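You operate a simulated robot arm through the tools that you are given. There is no shell and no other tool.

You are at the controls of a simulated two-armed robot. One attempt, no reset.

Task
Clamp the blue-lug housing in the sealing fixture, fit the black gasket and the cap the card names.
Fine: the cap's arrow points to the pale mark.

It is judged by the outcome, as a careful person would: the job done as asked, and still so three seconds after it is handed in. It fails if anything else is knocked over, pushed out of place, dropped, spilled or broken. A push-on lid holds only when it is set on centred and level and pressed home; a screw cap is set on level and turned clockwise until tight.

Robot
Two 7-joint arms with two-finger grippers on one trunk that stands fixed in place. Base frame: the origin is at the foot of the trunk, x ahead of it, y to its left, z up; the work surface is at about z = 0.75. Readings come in m, degrees, newtons and seconds.
The left shoulder is at [0.098, 0.216, 1.174], the right one opposite. With the tool pointing down near the work surface each hand reaches from about 0.32 to 0.88 m from the base axis, measured 20 degrees to its own side. Payload 3.43 kg a hand.
Tool frame (each hand has its own): the origin (TCP) lies between the finger pads and is the grasp point; the fingertips stand 0.02 m ahead of it; z points along the fingers, y is the line along which they close. The gripper opens to 0.124 m. The gripper's body begins 0.093 m behind the TCP.
Orientation is that of the tool frame in the base frame, as [roll, pitch, yaw] about the fixed x, y, z axes, in that order (R = Rz(yaw) Ry(pitch) Rx(roll)). With the fingers straight down and closing along the base's y, the tool's x points along the base's -x, its y along +y and its z along -z.

Tools
- The arms move only by the tool send_rows. It takes "left_motion", "right_motion" or both (then of equal length, played together; a hand with none holds still); each is a list of rows, each a list of 7 numbers: the shift along the tool's x, y, z in m, then the turn, a rotation vector about the tool's x, y, z in degrees, then the finger opening in m, from 0 to 0.124. In form: [[tx, ty, tz, ax, ay, az, claw], ...]. A call has 1 to 20 rows; each row is the pose to reach, as a shift and turn from the pose commanded when the call began, along the tool's axes at that moment. Each row takes 0.2 s and may step no farther than 0.05 m and 8.6 degrees from the row before; otherwise, or with a gripper value out of range, the whole call is refused. Where a pose cannot be reached the arm comes as near as it can. A force on the tool above 40 N (or 10 N above the force at the start of the call, whichever is more), or a blocked arm, ends the call early, and 0.2 s more pass. The fingers move at their own pace (about 0.072 m/s each) and stop on an object; they squeeze with about 22 N. The grip force told is the motor's: it shows also when the fingers shut on nothing. Time passes only in rows, and 0.2 s behind the last, so rows that repeat a pose let the fingers close. The reply holds the time, the measured pose of the TCP, the force on the tool along the base axes, the opening and the grip force, in the units named above and with some noise, with the torque about the TCP (base axes, N m) and any sound that the robot's microphone picked up, and new pictures: "pictures" is both (left out), scene, wrist or none (wrist: the cameras of the hands that moved).
- Cameras (640 x 400 px; columns grow to the right, rows downward): "scene" is now at [0.2101, -0.0503, 1.3167]; the picture's right is [-0.67, -0.75, 0.00], its down [-0.56, 0.51, -0.65] and it looks along [0.49, -0.43, -0.76] (base axes); focal length 284 px, centre (320, 200). "left" rides on the left gripper at [0.082, -0.014, -0.14] in its tool frame; the picture's right is [0.16, 0.99, 0.00], its down [-0.83, 0.14, -0.54] and it looks along [-0.53, 0.09, 0.84] (tool axes); focal length 243 px, centre (320, 200). "right" rides on the right gripper at [0.082, 0.014, -0.14] in its tool frame; the picture's right is [-0.17, 0.99, 0.00], its down [-0.83, -0.14, -0.54] and it looks along [-0.53, -0.09, 0.84] (tool axes); focal length 243 px, centre (320, 200). There is no depth. A picture from a camera that has moved, and an enlarged one, comes with that camera's place and axes in the base frame and with its lens.
- slide_trunk(by): slides the trunk up (or, below 0, down) by that many m; the arms and the scene camera ride with it, the base frame stays. It gives what a move gives, with no picture.
- aim_head(pan, tilt): turns the head with the scene camera to pan (to the left, within 80 degrees either way) and tilt (down, from -29 to 69), counted from straight ahead of the robot. It gives what a move gives, and a new picture of the scene camera.
- enlarge(camera, box): a new picture of the part [left, top, right, bottom] of that camera's present view, enlarged. It takes no simulated time.
- hand_in(): hands the job in; it is judged then, once.

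Nothing tells you positions but the pictures and the camera data. Unless the task says otherwise, let go and move clear before handing in.

The tools are called after "Emit:" as a command line: name --argument value ..., lists and objects as JSON in quotes. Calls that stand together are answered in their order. send_rows: Moves the arms, as the interface text tells. Its arguments: {"type":"object","properties":{"left_motion":{"type":"array","items":{"type":"array","items":{"type":"number"}}},"right_motion":{"type":"array","items":{"type":"array","items":{"type":"number"}}},"pictures":{"type":"string","enum":["both","scene","wrist","none"]}},"required":[]} The other tools are called the same way: slide_trunk (by) slides the trunk up or down; aim_head (pan, tilt) turns the head that bears the scene camera; enlarge (camera, box) takes an enlarged picture of a part of a camera's view; hand_in () hands the job in.

At the start:

```text
t: 0.0
left_eef_pos: [0.353, -0.0234, 1.0288]
left_tcp_rot: [-180.0, 0.1, 179.9]
left_contact_force: [0.3, -0.3, 0.9]
left_torque: [0.01, -0.02, 0.03]
left_gripper_width: 0.1241
left_gripper_force: 0.0
right_eef_pos: [0.3456, -0.5031, 1.0578]
right_tcp_rot: [179.9, 0.0, -179.9]
right_contact_force: [-0.3, -0.3, 0.0]
right_torque: [0.0, -0.03, 0.02]
right_gripper_width: 0.124
right_gripper_force: 0.1
trunk travel left (down, up): [-0.325, 0.266]
head pan, tilt: [-41.5, 49.1]
```

scene: 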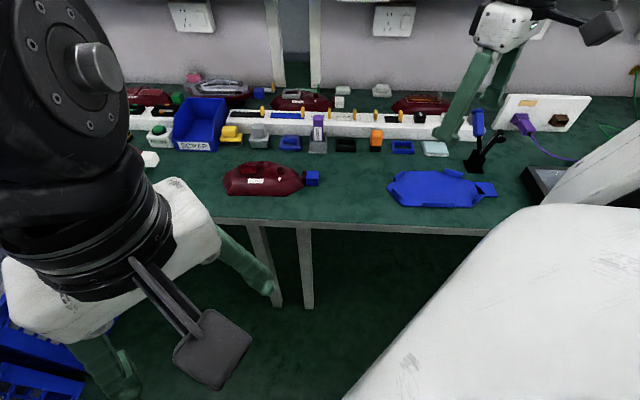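
right: 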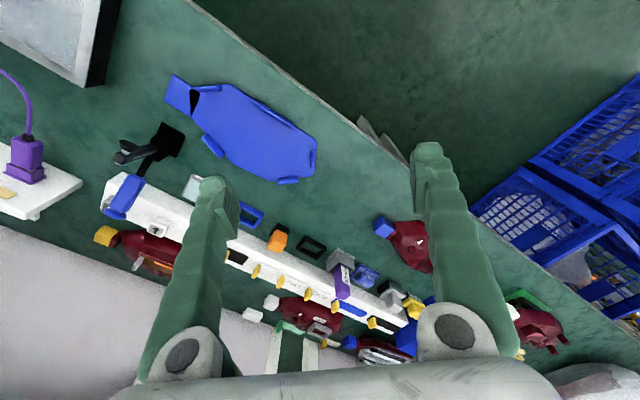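
left: 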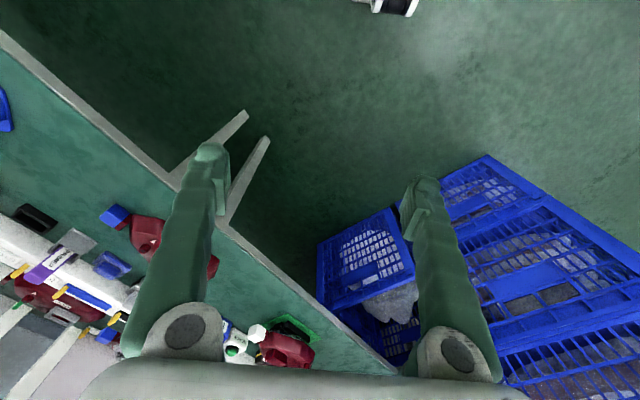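

I see a bench with housings (dark red, with lugs of several colours), a blue nest fixture with a black toggle clamp, a rail of small parts, and a panel with a purple plug. I need closer looks before moving anything.

Emit:
enlarge --camera "scene" --box '[120, 60, 330, 200]'

Emit:
enlarge --camera "scene" --box '[300, 70, 510, 210]'

Emit:
enlarge --camera "scene" --box '[430, 70, 640, 210]'

Emit:
enlarge --camera "right" --box '[80, 60, 340, 240]'

Emit:
enlarge --camera "right" --box '[220, 200, 480, 360]'

```text
2.86 times, centred on (225, 130) of scene
camera zoom: at [0.2101, -0.0503, 1.3167], right [-0.67, -0.75, 0.0], down [-0.56, 0.51, -0.65], along [0.49, -0.43, -0.76], focal length 812 px, centre (591, 400)
```

zoom: 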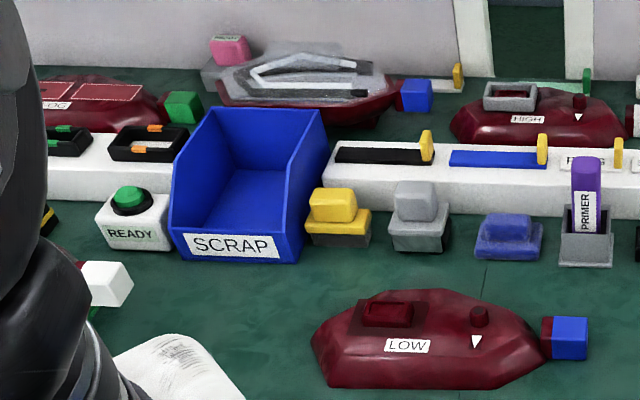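

```text
2.86 times, centred on (405, 140) of scene
camera zoom: at [0.2101, -0.0503, 1.3167], right [-0.67, -0.75, 0.0], down [-0.56, 0.51, -0.65], along [0.49, -0.43, -0.76], focal length 812 px, centre (77, 371)
```

zoom: 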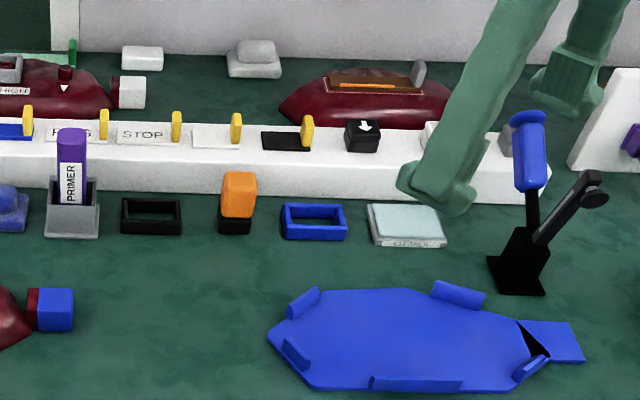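

```text
2.86 times, centred on (535, 140) of scene
camera zoom: at [0.2101, -0.0503, 1.3167], right [-0.67, -0.75, 0.0], down [-0.56, 0.51, -0.65], along [0.49, -0.43, -0.76], focal length 812 px, centre (-294, 371)
```

zoom: 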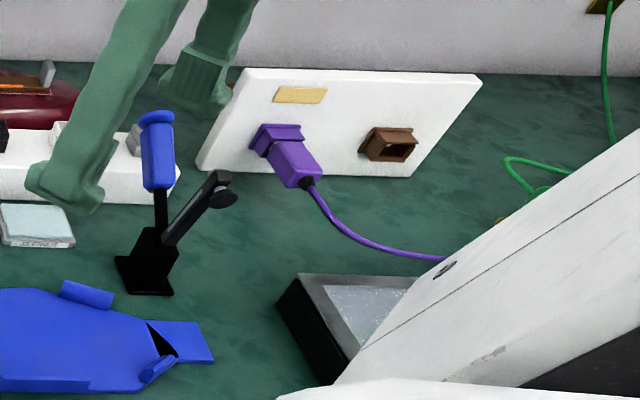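

```text
2.22 times, centred on (210, 150) of right
camera zoom: at [0.2651, -0.4891, 1.1979], right [0.17, 0.99, 0.0], down [0.83, -0.14, 0.54], along [0.53, -0.09, -0.84], focal length 539 px, centre (564, 311)
```

zoom: 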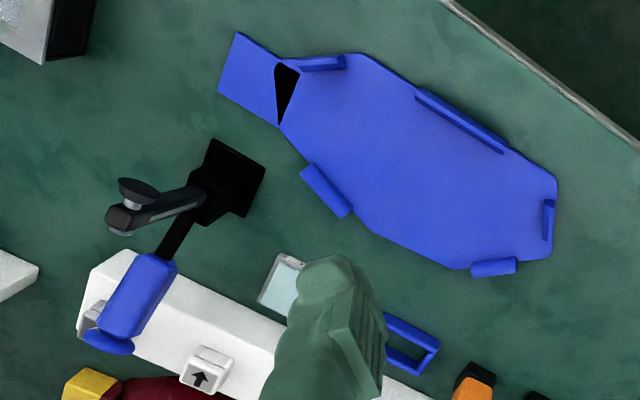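

```text
2.46 times, centred on (350, 280) of right
camera zoom: at [0.2651, -0.4891, 1.1979], right [0.17, 0.99, 0.0], down [0.83, -0.14, 0.54], along [0.53, -0.09, -0.84], focal length 597 px, centre (246, 3)
```

zoom: 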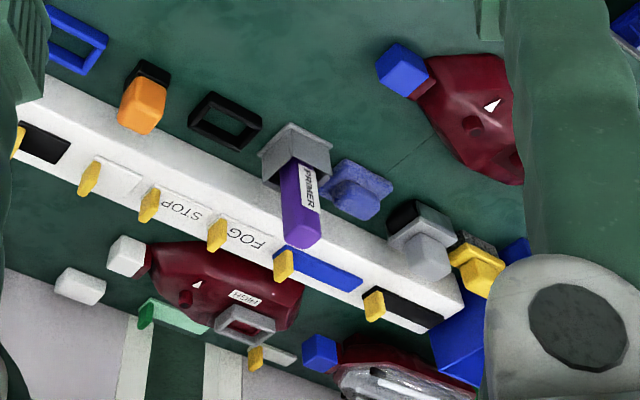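

The near housing "LOW" has a blue lug and an empty seat. The blue nest and toggle clamp are to the right, and gasket frames and arrowed caps sit on or near the rail. I'll pan the head to find the card.

Emit:
aim_head --pan -30 --tilt 35

Emit:
aim_head --pan 0 --tilt 40

Emit:
aim_head --pan -70 --tilt 40

```text
t: 0.8
left_eef_pos: [0.3529, -0.0224, 1.0274]
left_tcp_rot: [179.9, 0.0, 179.8]
left_contact_force: [-0.3, 0.6, 0.4]
left_torque: [0.0, -0.01, 0.01]
left_gripper_width: 0.1241
left_gripper_force: 0.0
right_eef_pos: [0.346, -0.5021, 1.0576]
right_tcp_rot: [180.0, 0.1, 179.9]
right_contact_force: [-0.1, -0.6, 0.2]
right_torque: [-0.01, 0.0, -0.03]
right_gripper_width: 0.124
right_gripper_force: 0.1
trunk travel left (down, up): [-0.325, 0.266]
head pan, tilt: [-30.0, 35.0]
camera scene: at [0.2282, -0.0429, 1.3374], right [-0.5, -0.86, 0.0], down [-0.5, 0.29, -0.82], along [0.71, -0.41, -0.57], focal length 284 px, centre (320, 200)
```

scene: 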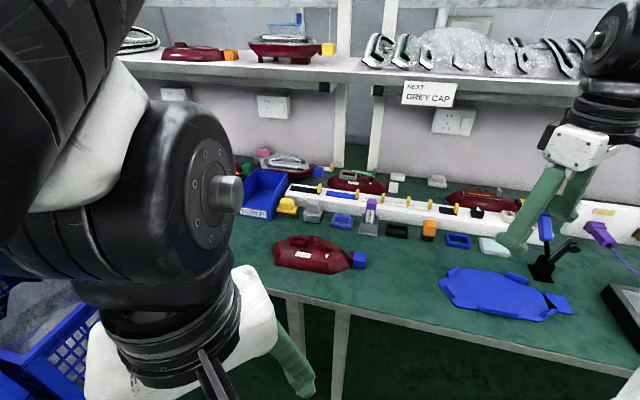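

```text
t: 1.7
left_eef_pos: [0.3548, -0.0234, 1.027]
left_tcp_rot: [180.0, 0.0, -180.0]
left_contact_force: [0.0, -0.8, -0.1]
left_torque: [-0.02, 0.01, 0.0]
left_gripper_width: 0.1242
left_gripper_force: 0.0
right_eef_pos: [0.3475, -0.5009, 1.0567]
right_tcp_rot: [179.9, 0.0, -180.0]
right_contact_force: [-0.2, -0.1, -0.6]
right_torque: [-0.02, 0.0, 0.01]
right_gripper_width: 0.1237
right_gripper_force: 0.0
trunk travel left (down, up): [-0.325, 0.266]
head pan, tilt: [0.0, 40.0]
camera scene: at [0.2373, 0.0014, 1.3299], right [0.0, -1.0, 0.0], down [-0.64, 0.0, -0.77], along [0.77, 0.0, -0.64], focal length 284 px, centre (320, 200)
```

scene: 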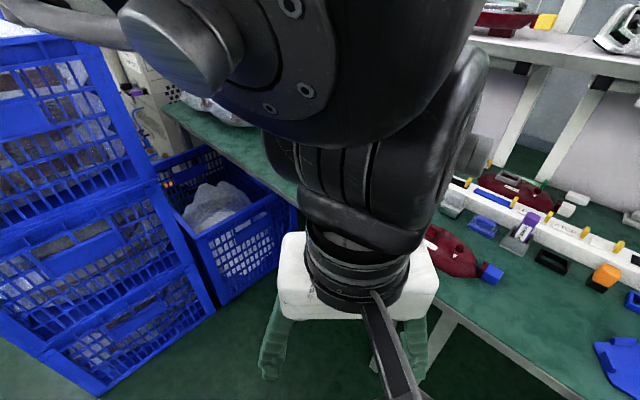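

```text
t: 3.1
left_eef_pos: [0.3543, -0.0239, 1.0273]
left_tcp_rot: [-179.9, 0.1, 179.9]
left_contact_force: [-0.6, -0.8, 0.0]
left_torque: [0.0, -0.02, -0.01]
left_gripper_width: 0.124
left_gripper_force: 0.0
right_eef_pos: [0.3461, -0.5029, 1.0581]
right_tcp_rot: [180.0, 0.1, 179.9]
right_contact_force: [-0.3, 0.2, -0.6]
right_torque: [0.02, -0.01, -0.03]
right_gripper_width: 0.1238
right_gripper_force: 0.1
trunk travel left (down, up): [-0.325, 0.266]
head pan, tilt: [-70.0, 40.0]
camera scene: at [0.1814, -0.0784, 1.3299], right [-0.94, -0.34, 0.0], down [-0.22, 0.6, -0.77], along [0.26, -0.72, -0.64], focal length 284 px, centre (320, 200)
```

scene: 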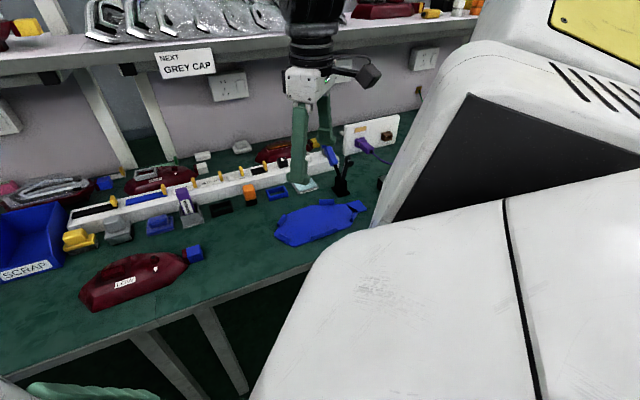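

The card on the shelf reads "NEXT: GREY CAP". Next I'll clear the left arm out to the left and hover the right wrist camera over the LOW housing for a detailed look.

Emit:
send_rows --left_motion '[[0, 0.04, -0.01, 0, 0, 0, 0.124], [0, 0.08, -0.02, 0, 0, 0, 0.124], [0, 0.12, -0.03, 0, 0, 0, 0.124], [0, 0.16, -0.04, 0, 0, 0, 0.124], [0, 0.2, -0.05, 0, 0, 0, 0.124], [0, 0.24, -0.05, 0, 0, 0, 0.124], [0, 0.28, -0.05, 0, 0, 0, 0.124]]' --right_motion '[[-0.025, 0.03, 0, 0, 0, 0, 0.124], [-0.055, 0.06, 0, 0, 0, 0, 0.124], [-0.085, 0.09, 0, 0, 0, 0, 0.124], [-0.115, 0.12, 0, 0, 0, 0, 0.124], [-0.145, 0.15, 0, 0, 0, 0, 0.124], [-0.175, 0.18, 0, 0, 0, 0, 0.124], [-0.2, 0.2, 0, 0, 0, 0, 0.124]]' --pictures "none"

Emit:
aim_head --pan -50 --tilt 40

Emit:
enlarge --camera "right" --box '[0, 0, 640, 400]'

```text
t: 4.7
left_eef_pos: [0.3557, 0.2574, 1.0768]
left_tcp_rot: [-179.9, 0.0, 179.9]
left_contact_force: [-0.2, 0.6, -0.4]
left_torque: [-0.03, 0.0, -0.02]
left_gripper_width: 0.1241
left_gripper_force: 0.0
right_eef_pos: [0.548, -0.3022, 1.0574]
right_tcp_rot: [180.0, 0.0, -179.9]
right_contact_force: [-0.5, 0.2, 0.2]
right_torque: [0.0, 0.03, 0.0]
right_gripper_width: 0.1241
right_gripper_force: 0.2
trunk travel left (down, up): [-0.325, 0.266]
head pan, tilt: [-70.0, 40.0]
```

```text
t: 5.5
left_eef_pos: [0.3555, 0.2558, 1.0784]
left_tcp_rot: [180.0, 0.0, 179.9]
left_contact_force: [0.4, 0.5, 0.4]
left_torque: [-0.01, 0.02, 0.0]
left_gripper_width: 0.1241
left_gripper_force: 0.1
right_eef_pos: [0.5473, -0.3027, 1.058]
right_tcp_rot: [-180.0, 0.1, -180.0]
right_contact_force: [-0.6, 0.1, 0.7]
right_torque: [0.0, -0.01, 0.0]
right_gripper_width: 0.1236
right_gripper_force: 0.0
trunk travel left (down, up): [-0.325, 0.266]
head pan, tilt: [-50.0, 40.0]
camera scene: at [0.2068, -0.0636, 1.3299], right [-0.77, -0.64, 0.0], down [-0.41, 0.49, -0.77], along [0.49, -0.59, -0.64], focal length 284 px, centre (320, 200)
```

scene: 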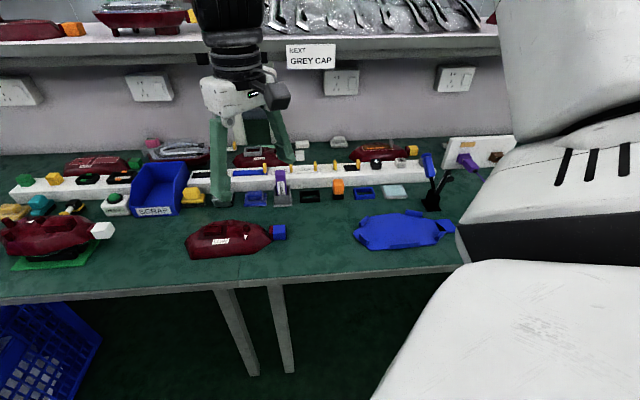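

```text
1.00 times, centred on (320, 200) of right (not enlarged: the box is as wide or as high as the picture)
camera zoom: at [0.4658, -0.2903, 1.1976], right [0.17, 0.99, 0.0], down [0.83, -0.14, 0.54], along [0.53, -0.09, -0.84], focal length 243 px, centre (320, 200)
```

zoom: 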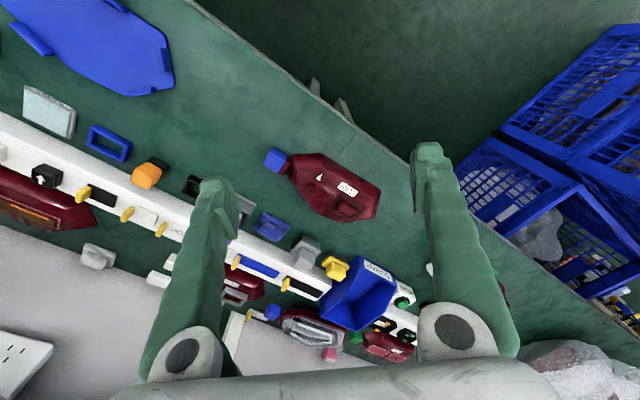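

Emit:
enlarge --camera "scene" --box '[170, 130, 320, 280]'

Emit:
enlarge --camera "scene" --box '[290, 130, 410, 210]'

Emit:
enlarge --camera "scene" --box '[340, 140, 480, 260]'

Emit:
enlarge --camera "scene" --box '[0, 140, 140, 280]'

Emit:
enlarge --camera "right" --box '[240, 120, 420, 240]'

Emit:
enlarge --camera "right" --box '[0, 0, 220, 140]'

Emit:
enlarge --camera "right" --box '[0, 120, 220, 280]'

```text
2.67 times, centred on (245, 205) of scene
camera zoom: at [0.2068, -0.0636, 1.3299], right [-0.77, -0.64, 0.0], down [-0.41, 0.49, -0.77], along [0.49, -0.59, -0.64], focal length 758 px, centre (520, 187)
```

zoom: 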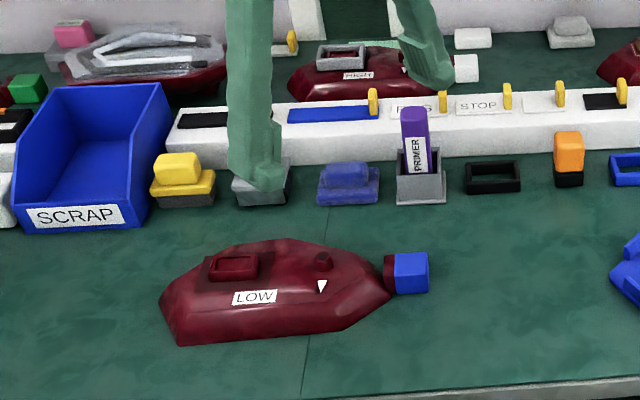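

```text
5.00 times, centred on (350, 170) of scene
camera zoom: at [0.2068, -0.0636, 1.3299], right [-0.77, -0.64, 0.0], down [-0.41, 0.49, -0.77], along [0.49, -0.59, -0.64], focal length 1420 px, centre (170, 350)
```

zoom: 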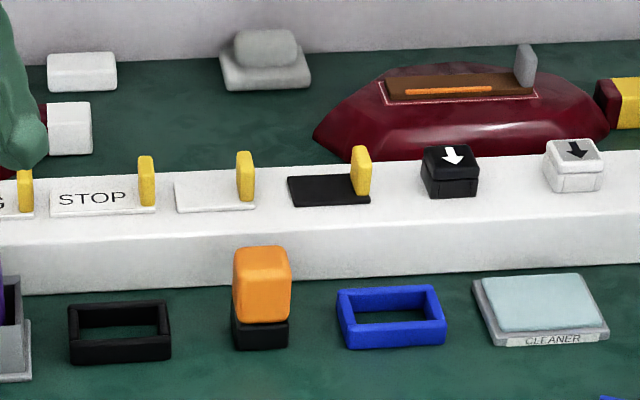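

```text
3.33 times, centred on (410, 200) of scene
camera zoom: at [0.2068, -0.0636, 1.3299], right [-0.77, -0.64, 0.0], down [-0.41, 0.49, -0.77], along [0.49, -0.59, -0.64], focal length 947 px, centre (20, 200)
```

zoom: 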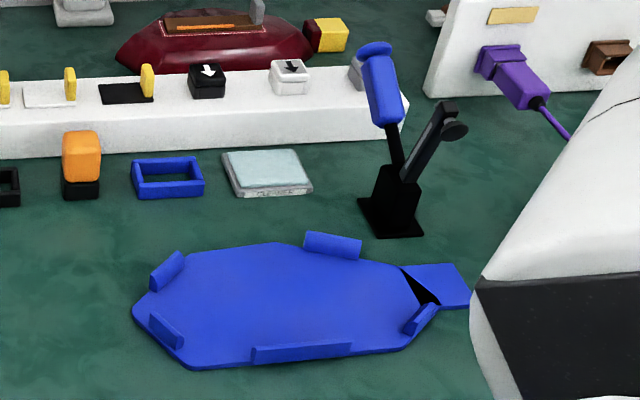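

```text
2.86 times, centred on (70, 210) of scene
camera zoom: at [0.2068, -0.0636, 1.3299], right [-0.77, -0.64, 0.0], down [-0.41, 0.49, -0.77], along [0.49, -0.59, -0.64], focal length 812 px, centre (1034, 171)
```

zoom: 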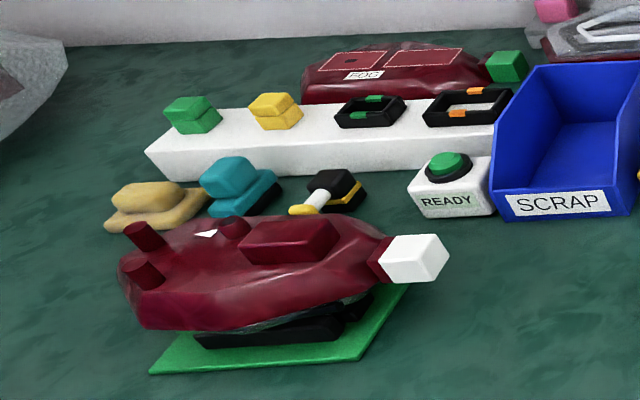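

```text
3.33 times, centred on (330, 180) of right
camera zoom: at [0.4658, -0.2903, 1.1976], right [0.17, 0.99, 0.0], down [0.83, -0.14, 0.54], along [0.53, -0.09, -0.84], focal length 809 px, centre (287, 267)
```

zoom: 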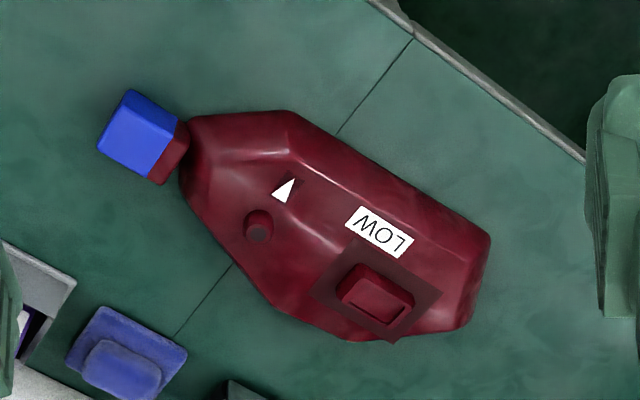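

```text
2.86 times, centred on (110, 70) of right
camera zoom: at [0.4658, -0.2903, 1.1976], right [0.17, 0.99, 0.0], down [0.83, -0.14, 0.54], along [0.53, -0.09, -0.84], focal length 693 px, centre (920, 571)
```

zoom: 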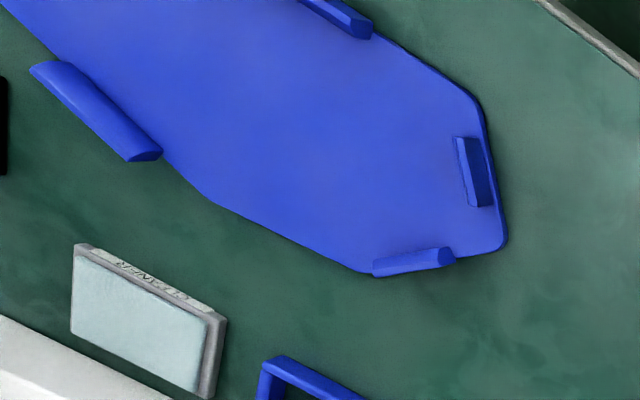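

```text
2.50 times, centred on (110, 200) of right
camera zoom: at [0.4658, -0.2903, 1.1976], right [0.17, 0.99, 0.0], down [0.83, -0.14, 0.54], along [0.53, -0.09, -0.84], focal length 606 px, centre (845, 200)
```

zoom: 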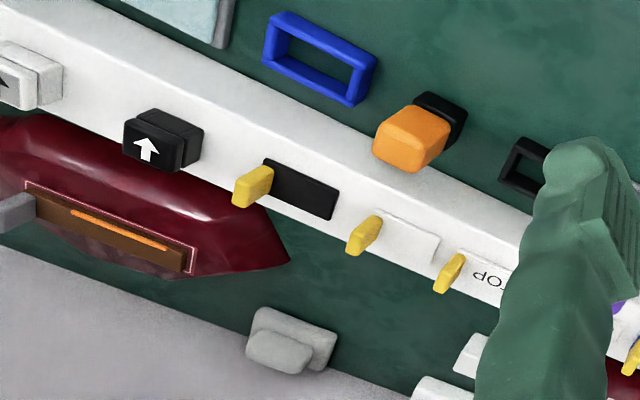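

The bench edge runs at about 45° in the base frame, with its normal along [0.7, -0.7]. I'll square the right hand to the bench and look at the nest, clamp and grey cap.

Emit:
send_rows --right_motion '[[0.036, -0.029, 0, 0, 0, 5.625, 0.124], [0.071, -0.058, 0, 0, 0, 11.25, 0.124], [0.107, -0.087, 0, 0, 0, 16.875, 0.124], [0.143, -0.117, 0, 0, 0, 22.5, 0.124], [0.178, -0.146, 0, 0, 0, 28.125, 0.124], [0.214, -0.175, 0, 0, 0, 33.75, 0.124], [0.249, -0.204, 0, 0, 0, 39.375, 0.124], [0.285, -0.233, 0, 0, 0, 45, 0.124]]'

Emit:
enlarge --camera "right" --box '[40, 140, 340, 340]'

Emit:
enlarge --camera "right" --box '[240, 80, 540, 280]'

```text
t: 7.3
left_eef_pos: [0.3532, 0.2571, 1.078]
left_tcp_rot: [-180.0, 0.2, -179.9]
left_contact_force: [0.1, 1.1, 0.7]
left_torque: [-0.01, -0.05, -0.01]
left_gripper_width: 0.1241
left_gripper_force: 0.1
right_eef_pos: [0.2582, -0.5333, 1.0566]
right_tcp_rot: [-180.0, 0.1, 134.9]
right_contact_force: [-0.2, 0.2, 0.0]
right_torque: [-0.02, -0.08, 0.03]
right_gripper_width: 0.1242
right_gripper_force: 0.1
right hand out of reach, approached as far as the arm can: row 5, 6
trunk travel left (down, up): [-0.325, 0.266]
head pan, tilt: [-50.0, 40.0]
camera scene: at [0.2043, -0.0625, 1.3304], right [-0.77, -0.64, 0.0], down [-0.41, 0.49, -0.77], along [0.49, -0.59, -0.64], focal length 284 px, centre (320, 200)
camera right: at [0.2114, -0.4654, 1.1969], right [0.81, 0.58, 0.0], down [0.49, -0.69, 0.54], along [0.31, -0.44, -0.84], focal length 243 px, centre (320, 200)
```

scene: 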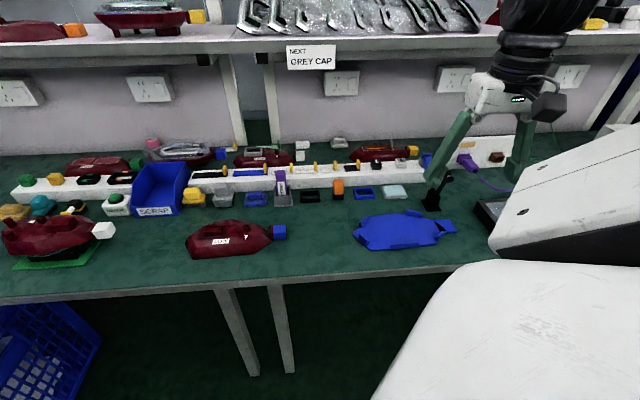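
right: 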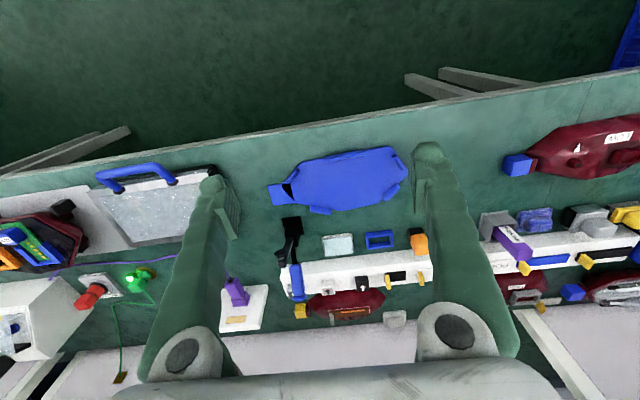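

```text
2.00 times, centred on (190, 240) of right
camera zoom: at [0.2114, -0.4654, 1.1969], right [0.81, 0.58, 0.0], down [0.49, -0.69, 0.54], along [0.31, -0.44, -0.84], focal length 485 px, centre (580, 120)
```

zoom: 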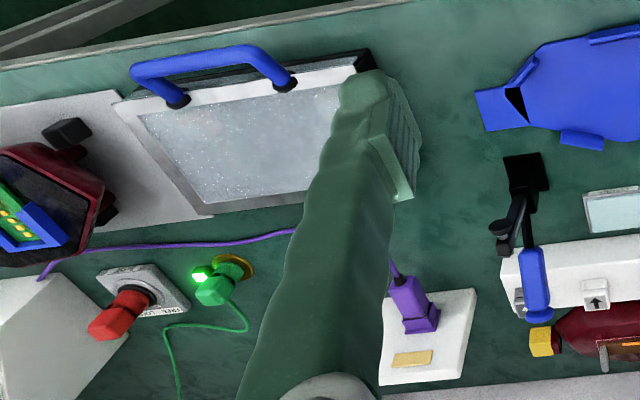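

```text
2.00 times, centred on (390, 180) of right
camera zoom: at [0.2114, -0.4654, 1.1969], right [0.81, 0.58, 0.0], down [0.49, -0.69, 0.54], along [0.31, -0.44, -0.84], focal length 485 px, centre (180, 240)
```

zoom: 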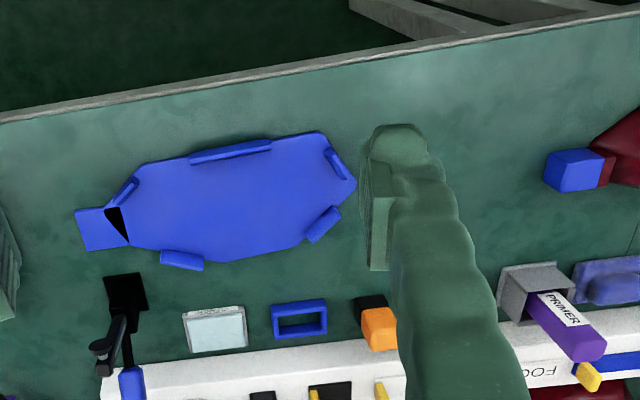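

Emit:
enlarge --camera "right" --box '[260, 200, 380, 330]'

Emit:
enlarge --camera "scene" --box '[290, 130, 410, 205]'

Emit:
aim_head --pan -60 --tilt 35

```text
3.08 times, centred on (320, 265) of right
camera zoom: at [0.2114, -0.4654, 1.1969], right [0.81, 0.58, 0.0], down [0.49, -0.69, 0.54], along [0.31, -0.44, -0.84], focal length 746 px, centre (320, 0)
```

zoom: 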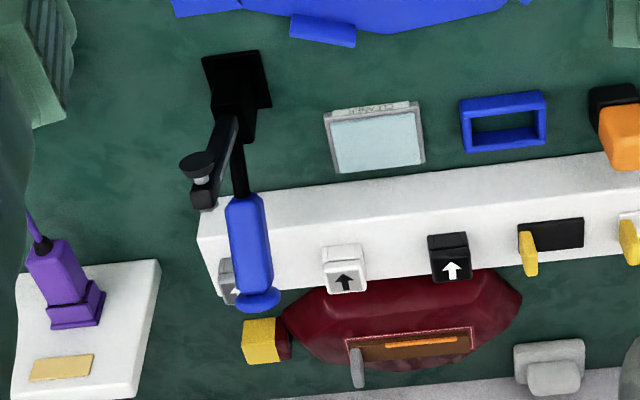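

```text
5.33 times, centred on (350, 168) of scene
camera zoom: at [0.2043, -0.0625, 1.3304], right [-0.77, -0.64, 0.0], down [-0.41, 0.49, -0.77], along [0.49, -0.59, -0.64], focal length 1515 px, centre (160, 373)
```

zoom: 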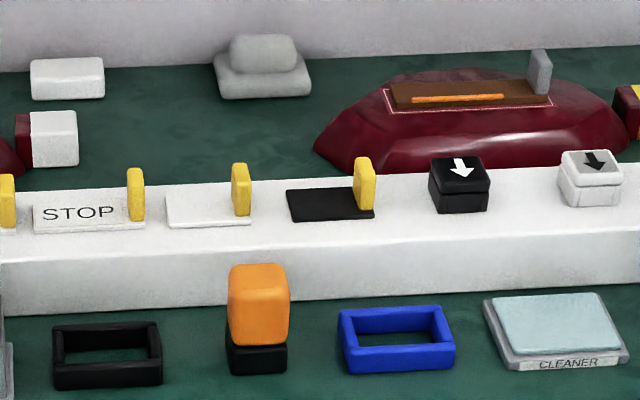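

```text
t: 8.1
left_eef_pos: [0.3556, 0.2572, 1.078]
left_tcp_rot: [-180.0, 0.0, 179.9]
left_contact_force: [-0.2, 0.8, -0.3]
left_torque: [-0.05, 0.03, 0.02]
left_gripper_width: 0.1242
left_gripper_force: 0.1
right_eef_pos: [0.2608, -0.5336, 1.0542]
right_tcp_rot: [-179.7, -0.3, 135.0]
right_contact_force: [-0.2, -0.5, 1.4]
right_torque: [0.02, 0.03, 0.03]
right_gripper_width: 0.124
right_gripper_force: 0.0
trunk travel left (down, up): [-0.325, 0.266]
head pan, tilt: [-60.0, 35.0]
camera scene: at [0.1969, -0.0749, 1.3373], right [-0.87, -0.5, 0.0], down [-0.29, 0.5, -0.82], along [0.41, -0.71, -0.57], focal length 284 px, centre (320, 200)
```

scene: 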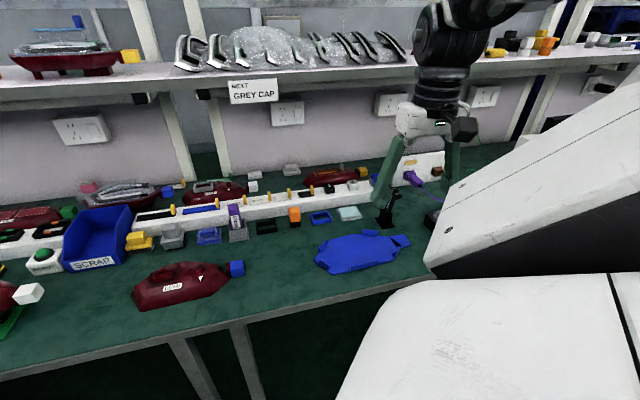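

The grey cap (white arrow) is at the right end of the rail, partly under the clamp's blue handle. Next I'll bring the right hand over the LOW housing, turned so the fingers close across it, to check reach and shape.

Emit:
send_rows --right_motion '[[-0.014, 0.033, 0.004, 0, 0, -7.5, 0.124], [-0.028, 0.066, 0.008, 0, 0, -15, 0.124], [-0.042, 0.099, 0.012, 0, 0, -22.5, 0.124], [-0.056, 0.131, 0.016, 0, 0, -30, 0.124], [-0.07, 0.164, 0.02, 0, 0, -37.5, 0.124], [-0.084, 0.197, 0.024, 0, 0, -45, 0.124], [-0.099, 0.23, 0.028, 0, 0, -52.5, 0.124], [-0.113, 0.263, 0.032, 0, 0, -60, 0.124], [-0.127, 0.296, 0.036, 0, 0, -67.5, 0.124], [-0.141, 0.328, 0.04, 0, 0, -75, 0.124], [-0.155, 0.361, 0.044, 0, 0, -82.5, 0.124], [-0.169, 0.394, 0.05, 0, 0, -90, 0.124]]'

Emit:
enlarge --camera "right" --box '[220, 100, 420, 260]'

Emit:
enlarge --camera "scene" --box '[320, 150, 440, 270]'

```text
t: 10.7
left_eef_pos: [0.359, 0.2559, 1.0763]
left_tcp_rot: [180.0, -0.1, 179.9]
left_contact_force: [0.3, -0.3, -0.6]
left_torque: [-0.01, 0.02, 0.0]
left_gripper_width: 0.1242
left_gripper_force: 0.1
right_eef_pos: [0.6607, -0.3779, 1.0061]
right_tcp_rot: [179.9, -0.1, -135.0]
right_contact_force: [-0.1, -1.0, -0.3]
right_torque: [0.05, 0.04, 0.0]
right_gripper_width: 0.1242
right_gripper_force: 0.1
trunk travel left (down, up): [-0.325, 0.266]
head pan, tilt: [-60.0, 35.0]
camera scene: at [0.1989, -0.075, 1.337], right [-0.87, -0.5, 0.0], down [-0.29, 0.5, -0.82], along [0.41, -0.71, -0.57], focal length 284 px, centre (320, 200)
camera right: at [0.5939, -0.4264, 1.1465], right [-0.58, 0.81, 0.0], down [0.69, 0.49, 0.54], along [0.44, 0.31, -0.84], focal length 243 px, centre (320, 200)
```

scene: 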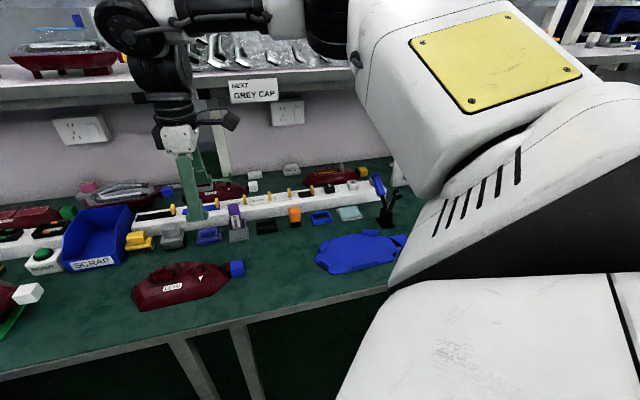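
right: 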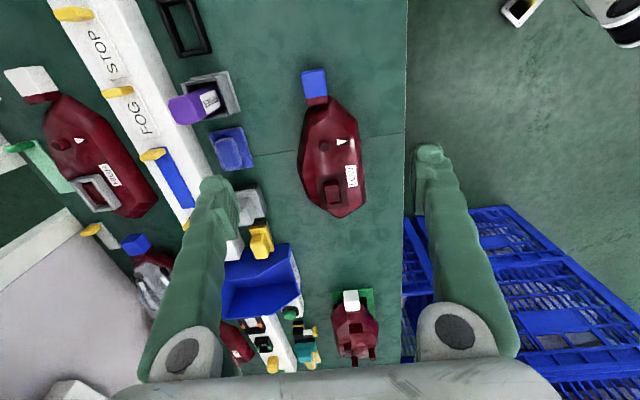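

```text
2.50 times, centred on (320, 180) of right
camera zoom: at [0.5939, -0.4264, 1.1465], right [-0.58, 0.81, 0.0], down [0.69, 0.49, 0.54], along [0.44, 0.31, -0.84], focal length 606 px, centre (320, 250)
```

zoom: 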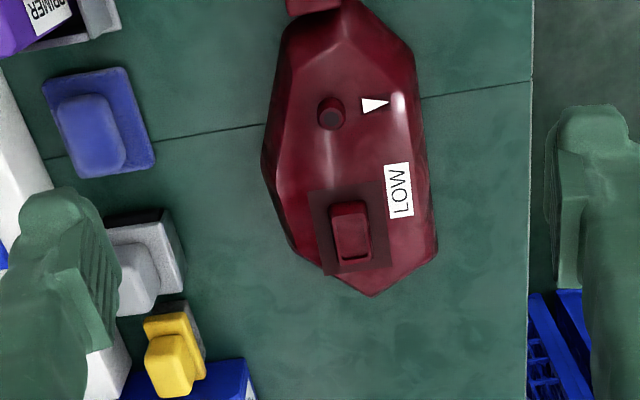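

```text
3.33 times, centred on (380, 210) of scene
camera zoom: at [0.1989, -0.075, 1.337], right [-0.87, -0.5, 0.0], down [-0.29, 0.5, -0.82], along [0.41, -0.71, -0.57], focal length 947 px, centre (120, 167)
```

zoom: 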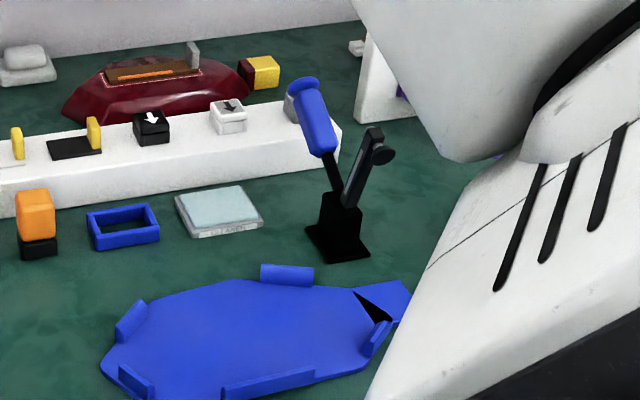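

Emit:
enlarge --camera "scene" --box '[120, 245, 250, 325]'

Emit:
enlarge --camera "scene" --box '[305, 215, 415, 285]'

Emit:
enlarge --camera "scene" --box '[350, 160, 410, 240]'

Emit:
enlarge --camera "right" --box '[280, 110, 380, 230]'

```text
4.92 times, centred on (185, 285) of scene
camera zoom: at [0.1989, -0.075, 1.337], right [-0.87, -0.5, 0.0], down [-0.29, 0.5, -0.82], along [0.41, -0.71, -0.57], focal length 1398 px, centre (985, -218)
```

zoom: 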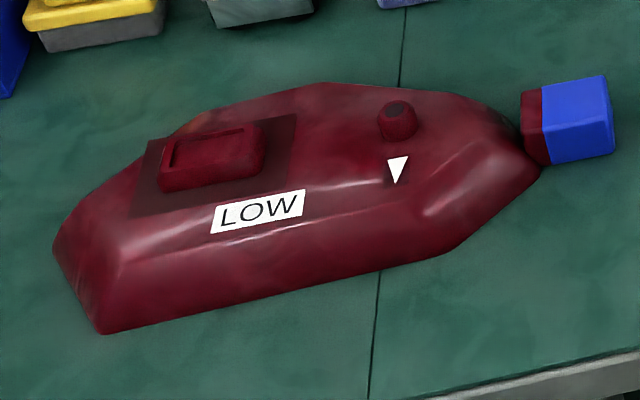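

```text
5.71 times, centred on (360, 250) of scene
camera zoom: at [0.1989, -0.075, 1.337], right [-0.87, -0.5, 0.0], down [-0.29, 0.5, -0.82], along [0.41, -0.71, -0.57], focal length 1623 px, centre (91, -86)
```

zoom: 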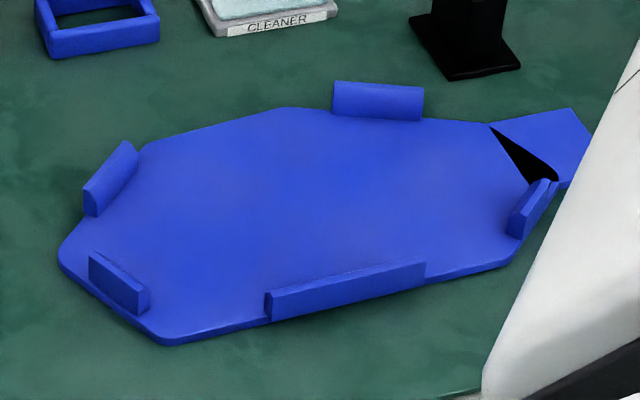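

```text
5.00 times, centred on (380, 200) of scene
camera zoom: at [0.1989, -0.075, 1.337], right [-0.87, -0.5, 0.0], down [-0.29, 0.5, -0.82], along [0.41, -0.71, -0.57], focal length 1420 px, centre (20, 200)
```

zoom: 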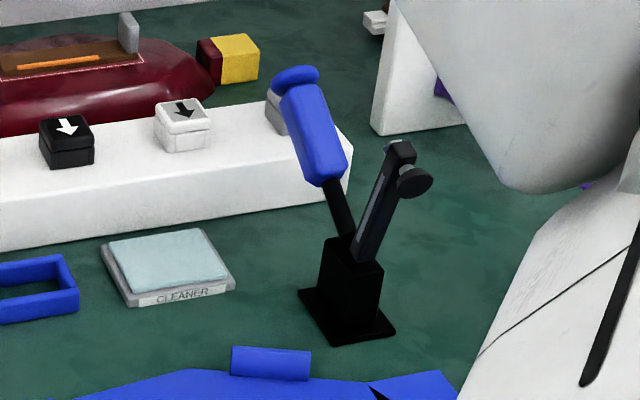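

```text
3.33 times, centred on (330, 170) of right
camera zoom: at [0.5939, -0.4264, 1.1465], right [-0.58, 0.81, 0.0], down [0.69, 0.49, 0.54], along [0.44, 0.31, -0.84], focal length 809 px, centre (287, 300)
```

zoom: 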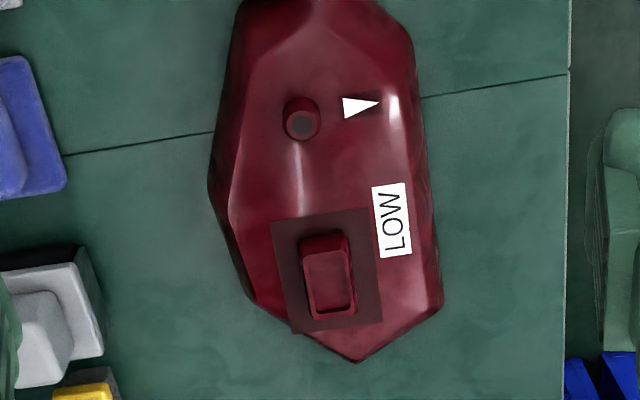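

Both hull and nest are about square to the bench, and the nest is roughly a 0.47 m translation to the right. Its tabs would clash with fingers on the hull sides, so I plan to hold the housing by its raised rectangular port. I'll move above the port first.

Emit:
send_rows --right_motion '[[-0.033, 0, 0.027, 0, 0, -0.5, 0.1], [-0.067, -0.001, 0.054, 0, 0, -1, 0.08], [-0.1, -0.002, 0.081, 0, 0, -1.5, 0.07], [-0.133, -0.002, 0.108, 0, 0, -2.2, 0.07], [-0.133, -0.002, 0.108, 0, 0, -2.2, 0.07]]'

Emit:
enlarge --camera "right" --box '[220, 140, 420, 300]'

Emit:
enlarge --camera "scene" --box '[110, 180, 260, 320]'

```text
t: 11.9
left_eef_pos: [0.3555, 0.2563, 1.0787]
left_tcp_rot: [180.0, 0.1, -179.9]
left_contact_force: [0.0, -0.1, 0.5]
left_torque: [0.0, 0.01, -0.01]
left_gripper_width: 0.1244
left_gripper_force: 0.1
right_eef_pos: [0.6788, -0.3531, 0.9058]
right_tcp_rot: [-180.0, 0.2, -132.7]
right_contact_force: [0.4, 0.2, 1.3]
right_torque: [0.02, -0.02, 0.0]
right_gripper_width: 0.0699
right_gripper_force: 0.1
right hand out of reach, approached as far as the arm can: row 1, 2, 3, 4, 5
trunk travel left (down, up): [-0.325, 0.266]
head pan, tilt: [-60.0, 35.0]
camera scene: at [0.1957, -0.0744, 1.3376], right [-0.87, -0.5, 0.0], down [-0.29, 0.5, -0.82], along [0.41, -0.71, -0.57], focal length 284 px, centre (320, 200)
camera right: at [0.6129, -0.4051, 1.046], right [-0.61, 0.79, 0.0], down [0.67, 0.51, 0.54], along [0.43, 0.33, -0.84], focal length 243 px, centre (320, 200)
```

scene: 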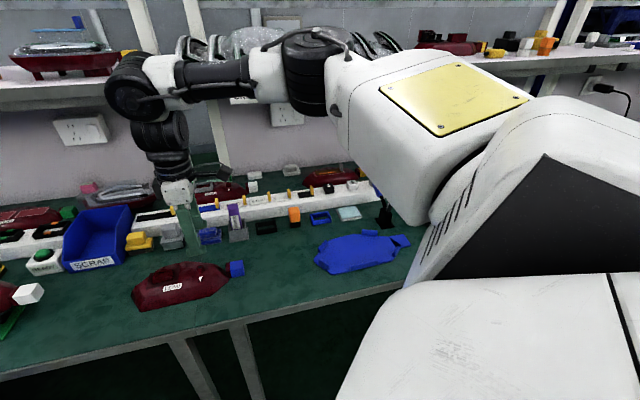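
right: 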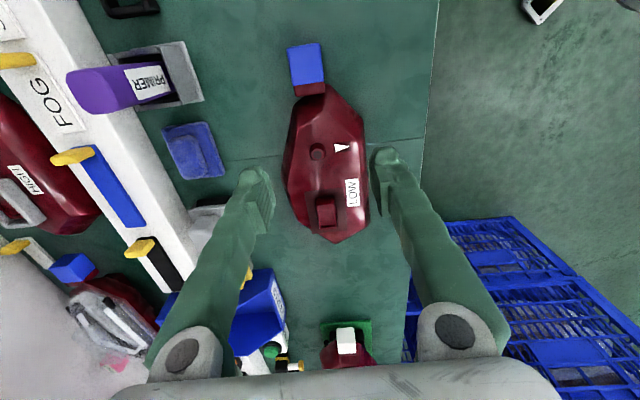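

```text
2.50 times, centred on (320, 220) of right
camera zoom: at [0.6129, -0.4051, 1.046], right [-0.61, 0.79, 0.0], down [0.67, 0.51, 0.54], along [0.43, 0.33, -0.84], focal length 606 px, centre (320, 150)
```

zoom: 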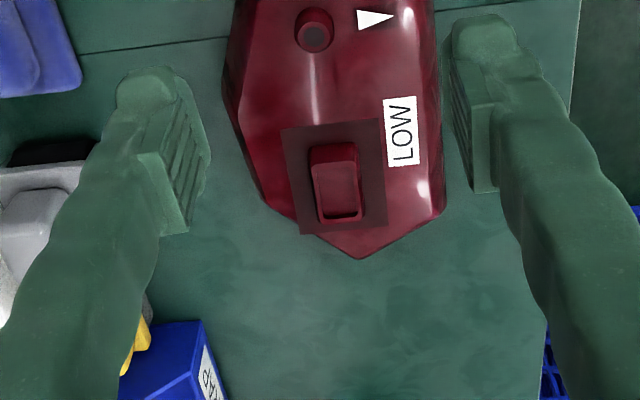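

```text
2.86 times, centred on (185, 250) of scene
camera zoom: at [0.1957, -0.0744, 1.3376], right [-0.87, -0.5, 0.0], down [-0.29, 0.5, -0.82], along [0.41, -0.71, -0.57], focal length 812 px, centre (706, 57)
```

zoom: 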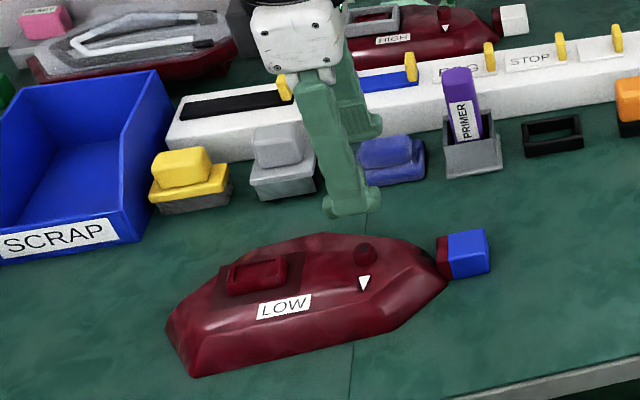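

The arm could not reach the port with that wrist twist. I'll rotate back toward the natural orientation and see where the commanded pose stands.

Emit:
send_rows --right_motion '[[0, 0, -0.01, 0, 0, 8, 0.07], [0, 0, -0.02, 0, 0, 16, 0.07], [0, 0, -0.03, 0, 0, 24, 0.07], [0, 0, -0.04, 0, 0, 32, 0.07], [0, 0, -0.04, 0, 0, 40, 0.07], [0, 0, -0.04, 0, 0, 47.2, 0.07], [0, 0, -0.04, 0, 0, 55, 0.07], [0, 0, -0.04, 0, 0, 63, 0.07], [0, 0, -0.04, 0, 0, 71, 0.07], [0, 0, -0.04, 0, 0, 79, 0.07], [0, 0, -0.04, 0, 0, 87, 0.07], [0, 0, -0.04, 0, 0, 90, 0.07]]'

```text
t: 14.5
left_eef_pos: [0.3555, 0.2571, 1.0785]
left_tcp_rot: [180.0, -0.1, -179.9]
left_contact_force: [0.7, 0.2, -0.1]
left_torque: [0.02, 0.01, -0.03]
left_gripper_width: 0.1242
left_gripper_force: 0.1
right_eef_pos: [0.6749, -0.3566, 0.9424]
right_tcp_rot: [179.7, 0.1, 137.1]
right_contact_force: [-0.5, -1.2, -0.1]
right_torque: [0.03, -0.01, 0.02]
right_gripper_width: 0.0703
right_gripper_force: 0.0
right hand out of reach, approached as far as the arm can: row 3, 4, 5, 6, 7, 8, 9, 10, 11, 12
trunk travel left (down, up): [-0.325, 0.266]
head pan, tilt: [-60.0, 35.0]
camera scene: at [0.1963, -0.0748, 1.3374], right [-0.87, -0.5, 0.0], down [-0.29, 0.5, -0.82], along [0.41, -0.71, -0.57], focal length 284 px, centre (320, 200)
camera right: at [0.6237, -0.2913, 1.0823], right [0.79, 0.61, 0.01], down [0.51, -0.67, 0.54], along [0.33, -0.43, -0.84], focal length 243 px, centre (320, 200)
```

scene: 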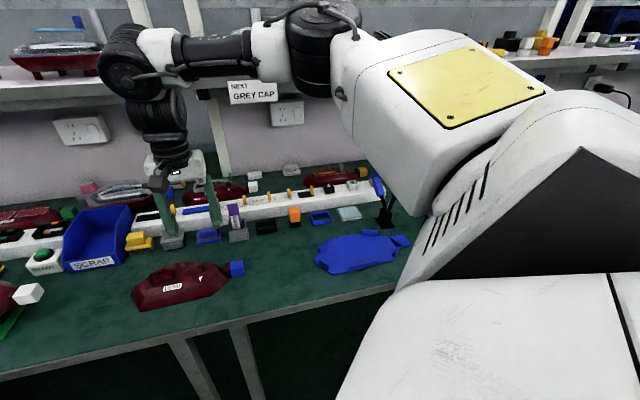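
right: 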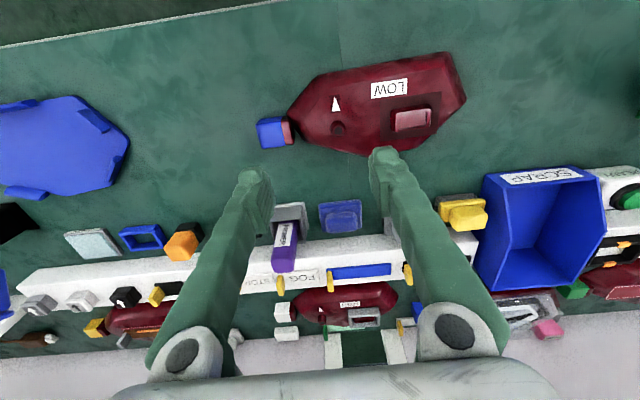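

Emit:
send_rows --right_motion '[[0, 0.02, 0, 0, 0, 0, 0.07], [0, 0.04, 0, 0, 0, 0, 0.07], [0, 0.06, 0, 0, 0, 0, 0.07]]' --pictures "none"

```text
t: 15.3
left_eef_pos: [0.3553, 0.2569, 1.0779]
left_tcp_rot: [-180.0, 0.0, 180.0]
left_contact_force: [-0.4, -0.3, 0.0]
left_torque: [0.01, -0.01, 0.0]
left_gripper_width: 0.1238
left_gripper_force: 0.1
right_eef_pos: [0.6727, -0.3528, 0.9408]
right_tcp_rot: [179.7, 0.1, 137.2]
right_contact_force: [0.1, 0.1, 0.5]
right_torque: [0.0, 0.03, -0.02]
right_gripper_width: 0.0699
right_gripper_force: 0.0
right hand out of reach, approached as far as the arm can: row 1, 2, 3
trunk travel left (down, up): [-0.325, 0.266]
head pan, tilt: [-60.0, 35.0]
```

Emit:
send_rows --right_motion '[[0.02, 0, -0.01, 0, 0, -7, 0.07], [0.04, 0, -0.03, 0, 0, -14, 0.07], [0.06, 0, -0.04, 0, 0, -21, 0.07], [0.08, 0, -0.05, 0, 0, -28, 0.07], [0.1, 0, -0.06, 0, 0, -35, 0.07], [0.12, 0, -0.07, 0, 0, -43, 0.07], [0.12, 0, -0.07, 0, 0, -43, 0.07]]' --pictures "scene"

```text
t: 16.9
left_eef_pos: [0.3552, 0.2559, 1.0774]
left_tcp_rot: [-179.9, 0.0, -179.9]
left_contact_force: [1.1, 0.1, 0.5]
left_torque: [0.03, 0.01, -0.03]
left_gripper_width: 0.1241
left_gripper_force: 0.1
right_eef_pos: [0.5857, -0.2724, 1.01]
right_tcp_rot: [-180.0, 0.0, -179.7]
right_contact_force: [-0.2, 0.1, -1.2]
right_torque: [-0.01, -0.01, 0.02]
right_gripper_width: 0.0703
right_gripper_force: 0.0
trunk travel left (down, up): [-0.325, 0.266]
head pan, tilt: [-60.0, 35.0]
camera scene: at [0.1966, -0.075, 1.3374], right [-0.87, -0.5, 0.0], down [-0.29, 0.5, -0.82], along [0.41, -0.71, -0.57], focal length 284 px, centre (320, 200)
```

scene: 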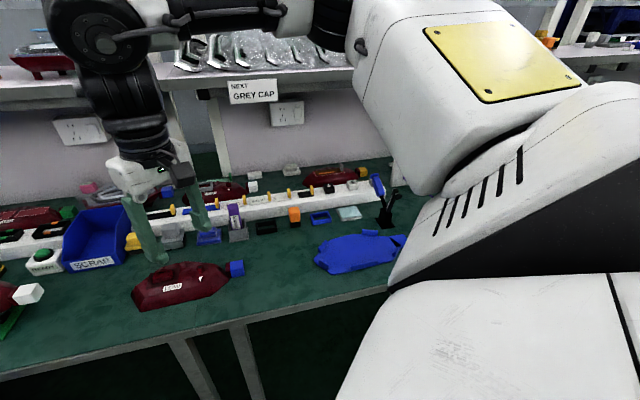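

Emit:
send_rows --right_motion '[[-0.03, 0, 0, 0, 0, 0, 0.07], [-0.06, -0.003, 0, 0, 0, 0, 0.07], [-0.09, -0.006, 0, 0, 0, 0, 0.07], [-0.12, -0.009, 0, 0, 0, 0, 0.07], [-0.15, -0.011, 0, 0, 0, 0, 0.07], [-0.17, -0.011, 0, 0, 0, 0, 0.07]]' --pictures "none"

```text
t: 18.3
left_eef_pos: [0.3564, 0.2568, 1.0783]
left_tcp_rot: [180.0, 0.0, -179.9]
left_contact_force: [0.6, -0.2, 0.7]
left_torque: [0.04, -0.04, 0.04]
left_gripper_width: 0.1238
left_gripper_force: 0.1
right_eef_pos: [0.6493, -0.332, 0.9798]
right_tcp_rot: [179.7, 0.3, -179.9]
right_contact_force: [1.3, 0.5, -0.5]
right_torque: [0.01, -0.01, -0.03]
right_gripper_width: 0.0701
right_gripper_force: 0.0
right hand out of reach, approached as far as the arm can: row 1, 2, 3, 4, 5, 6
trunk travel left (down, up): [-0.325, 0.266]
head pan, tilt: [-60.0, 35.0]
```

The reach grows as the hand sits lower relative to the shoulder, so I'll raise the trunk to extend it.

Emit:
slide_trunk --by 0.2

Emit:
send_rows --right_motion '[[0, 0.01, 0.04, 0, 0, 0, 0.07], [0, 0.02, 0.08, 0, 0, 0, 0.07], [0, 0.03, 0.12, 0, 0, 0, 0.07], [0, 0.04, 0.16, 0, 0, 0, 0.07], [-0.02, 0.045, 0.2, 0, 0, 0, 0.07], [-0.06, 0.049, 0.22, 0, 0, 0, 0.07], [-0.09, 0.049, 0.24, 0, 0, 0, 0.07], [-0.105, 0.049, 0.26, 0, 0, 0, 0.07]]'

```text
t: 20.4
left_eef_pos: [0.3354, 0.2567, 1.3335]
left_tcp_rot: [180.0, 10.0, -180.0]
left_contact_force: [0.4, -0.4, 0.2]
left_torque: [0.03, 0.01, -0.02]
left_gripper_width: 0.124
left_gripper_force: 0.0
right_eef_pos: [0.6345, -0.3326, 1.3225]
right_tcp_rot: [179.8, 14.0, -179.8]
right_contact_force: [-0.2, 0.2, -0.3]
right_torque: [0.0, 0.04, 0.02]
right_gripper_width: 0.0698
right_gripper_force: 0.1
trunk travel left (down, up): [-0.525, 0.066]
head pan, tilt: [-60.0, 35.0]
```

```text
t: 22.2
left_eef_pos: [0.3358, 0.2557, 1.3332]
left_tcp_rot: [180.0, 10.1, -180.0]
left_contact_force: [-0.7, -0.5, -0.4]
left_torque: [0.0, -0.01, 0.0]
left_gripper_width: 0.1243
left_gripper_force: 0.0
right_eef_pos: [0.6941, -0.313, 1.1216]
right_tcp_rot: [179.7, 14.3, -179.9]
right_contact_force: [-0.2, 0.2, -0.6]
right_torque: [-0.01, 0.02, 0.02]
right_gripper_width: 0.0699
right_gripper_force: 0.0
right hand out of reach, approached as far as the arm can: row 4, 5, 6, 7, 8
trunk travel left (down, up): [-0.525, 0.066]
head pan, tilt: [-60.0, 35.0]
camera scene: at [0.1242, -0.075, 1.5515], right [-0.87, -0.5, 0.0], down [-0.29, 0.5, -0.82], along [0.41, -0.71, -0.57], focal length 284 px, centre (320, 200)
camera right: at [0.5798, -0.3015, 1.2377], right [0.16, 0.99, 0.05], down [0.67, -0.14, 0.73], along [0.72, -0.08, -0.69], focal length 243 px, centre (320, 200)
```

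scene: 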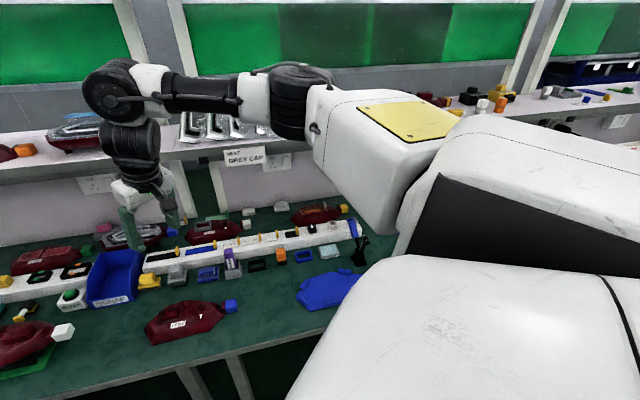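
right: 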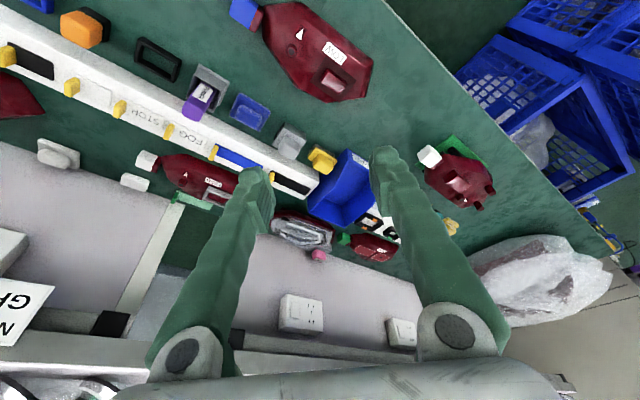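

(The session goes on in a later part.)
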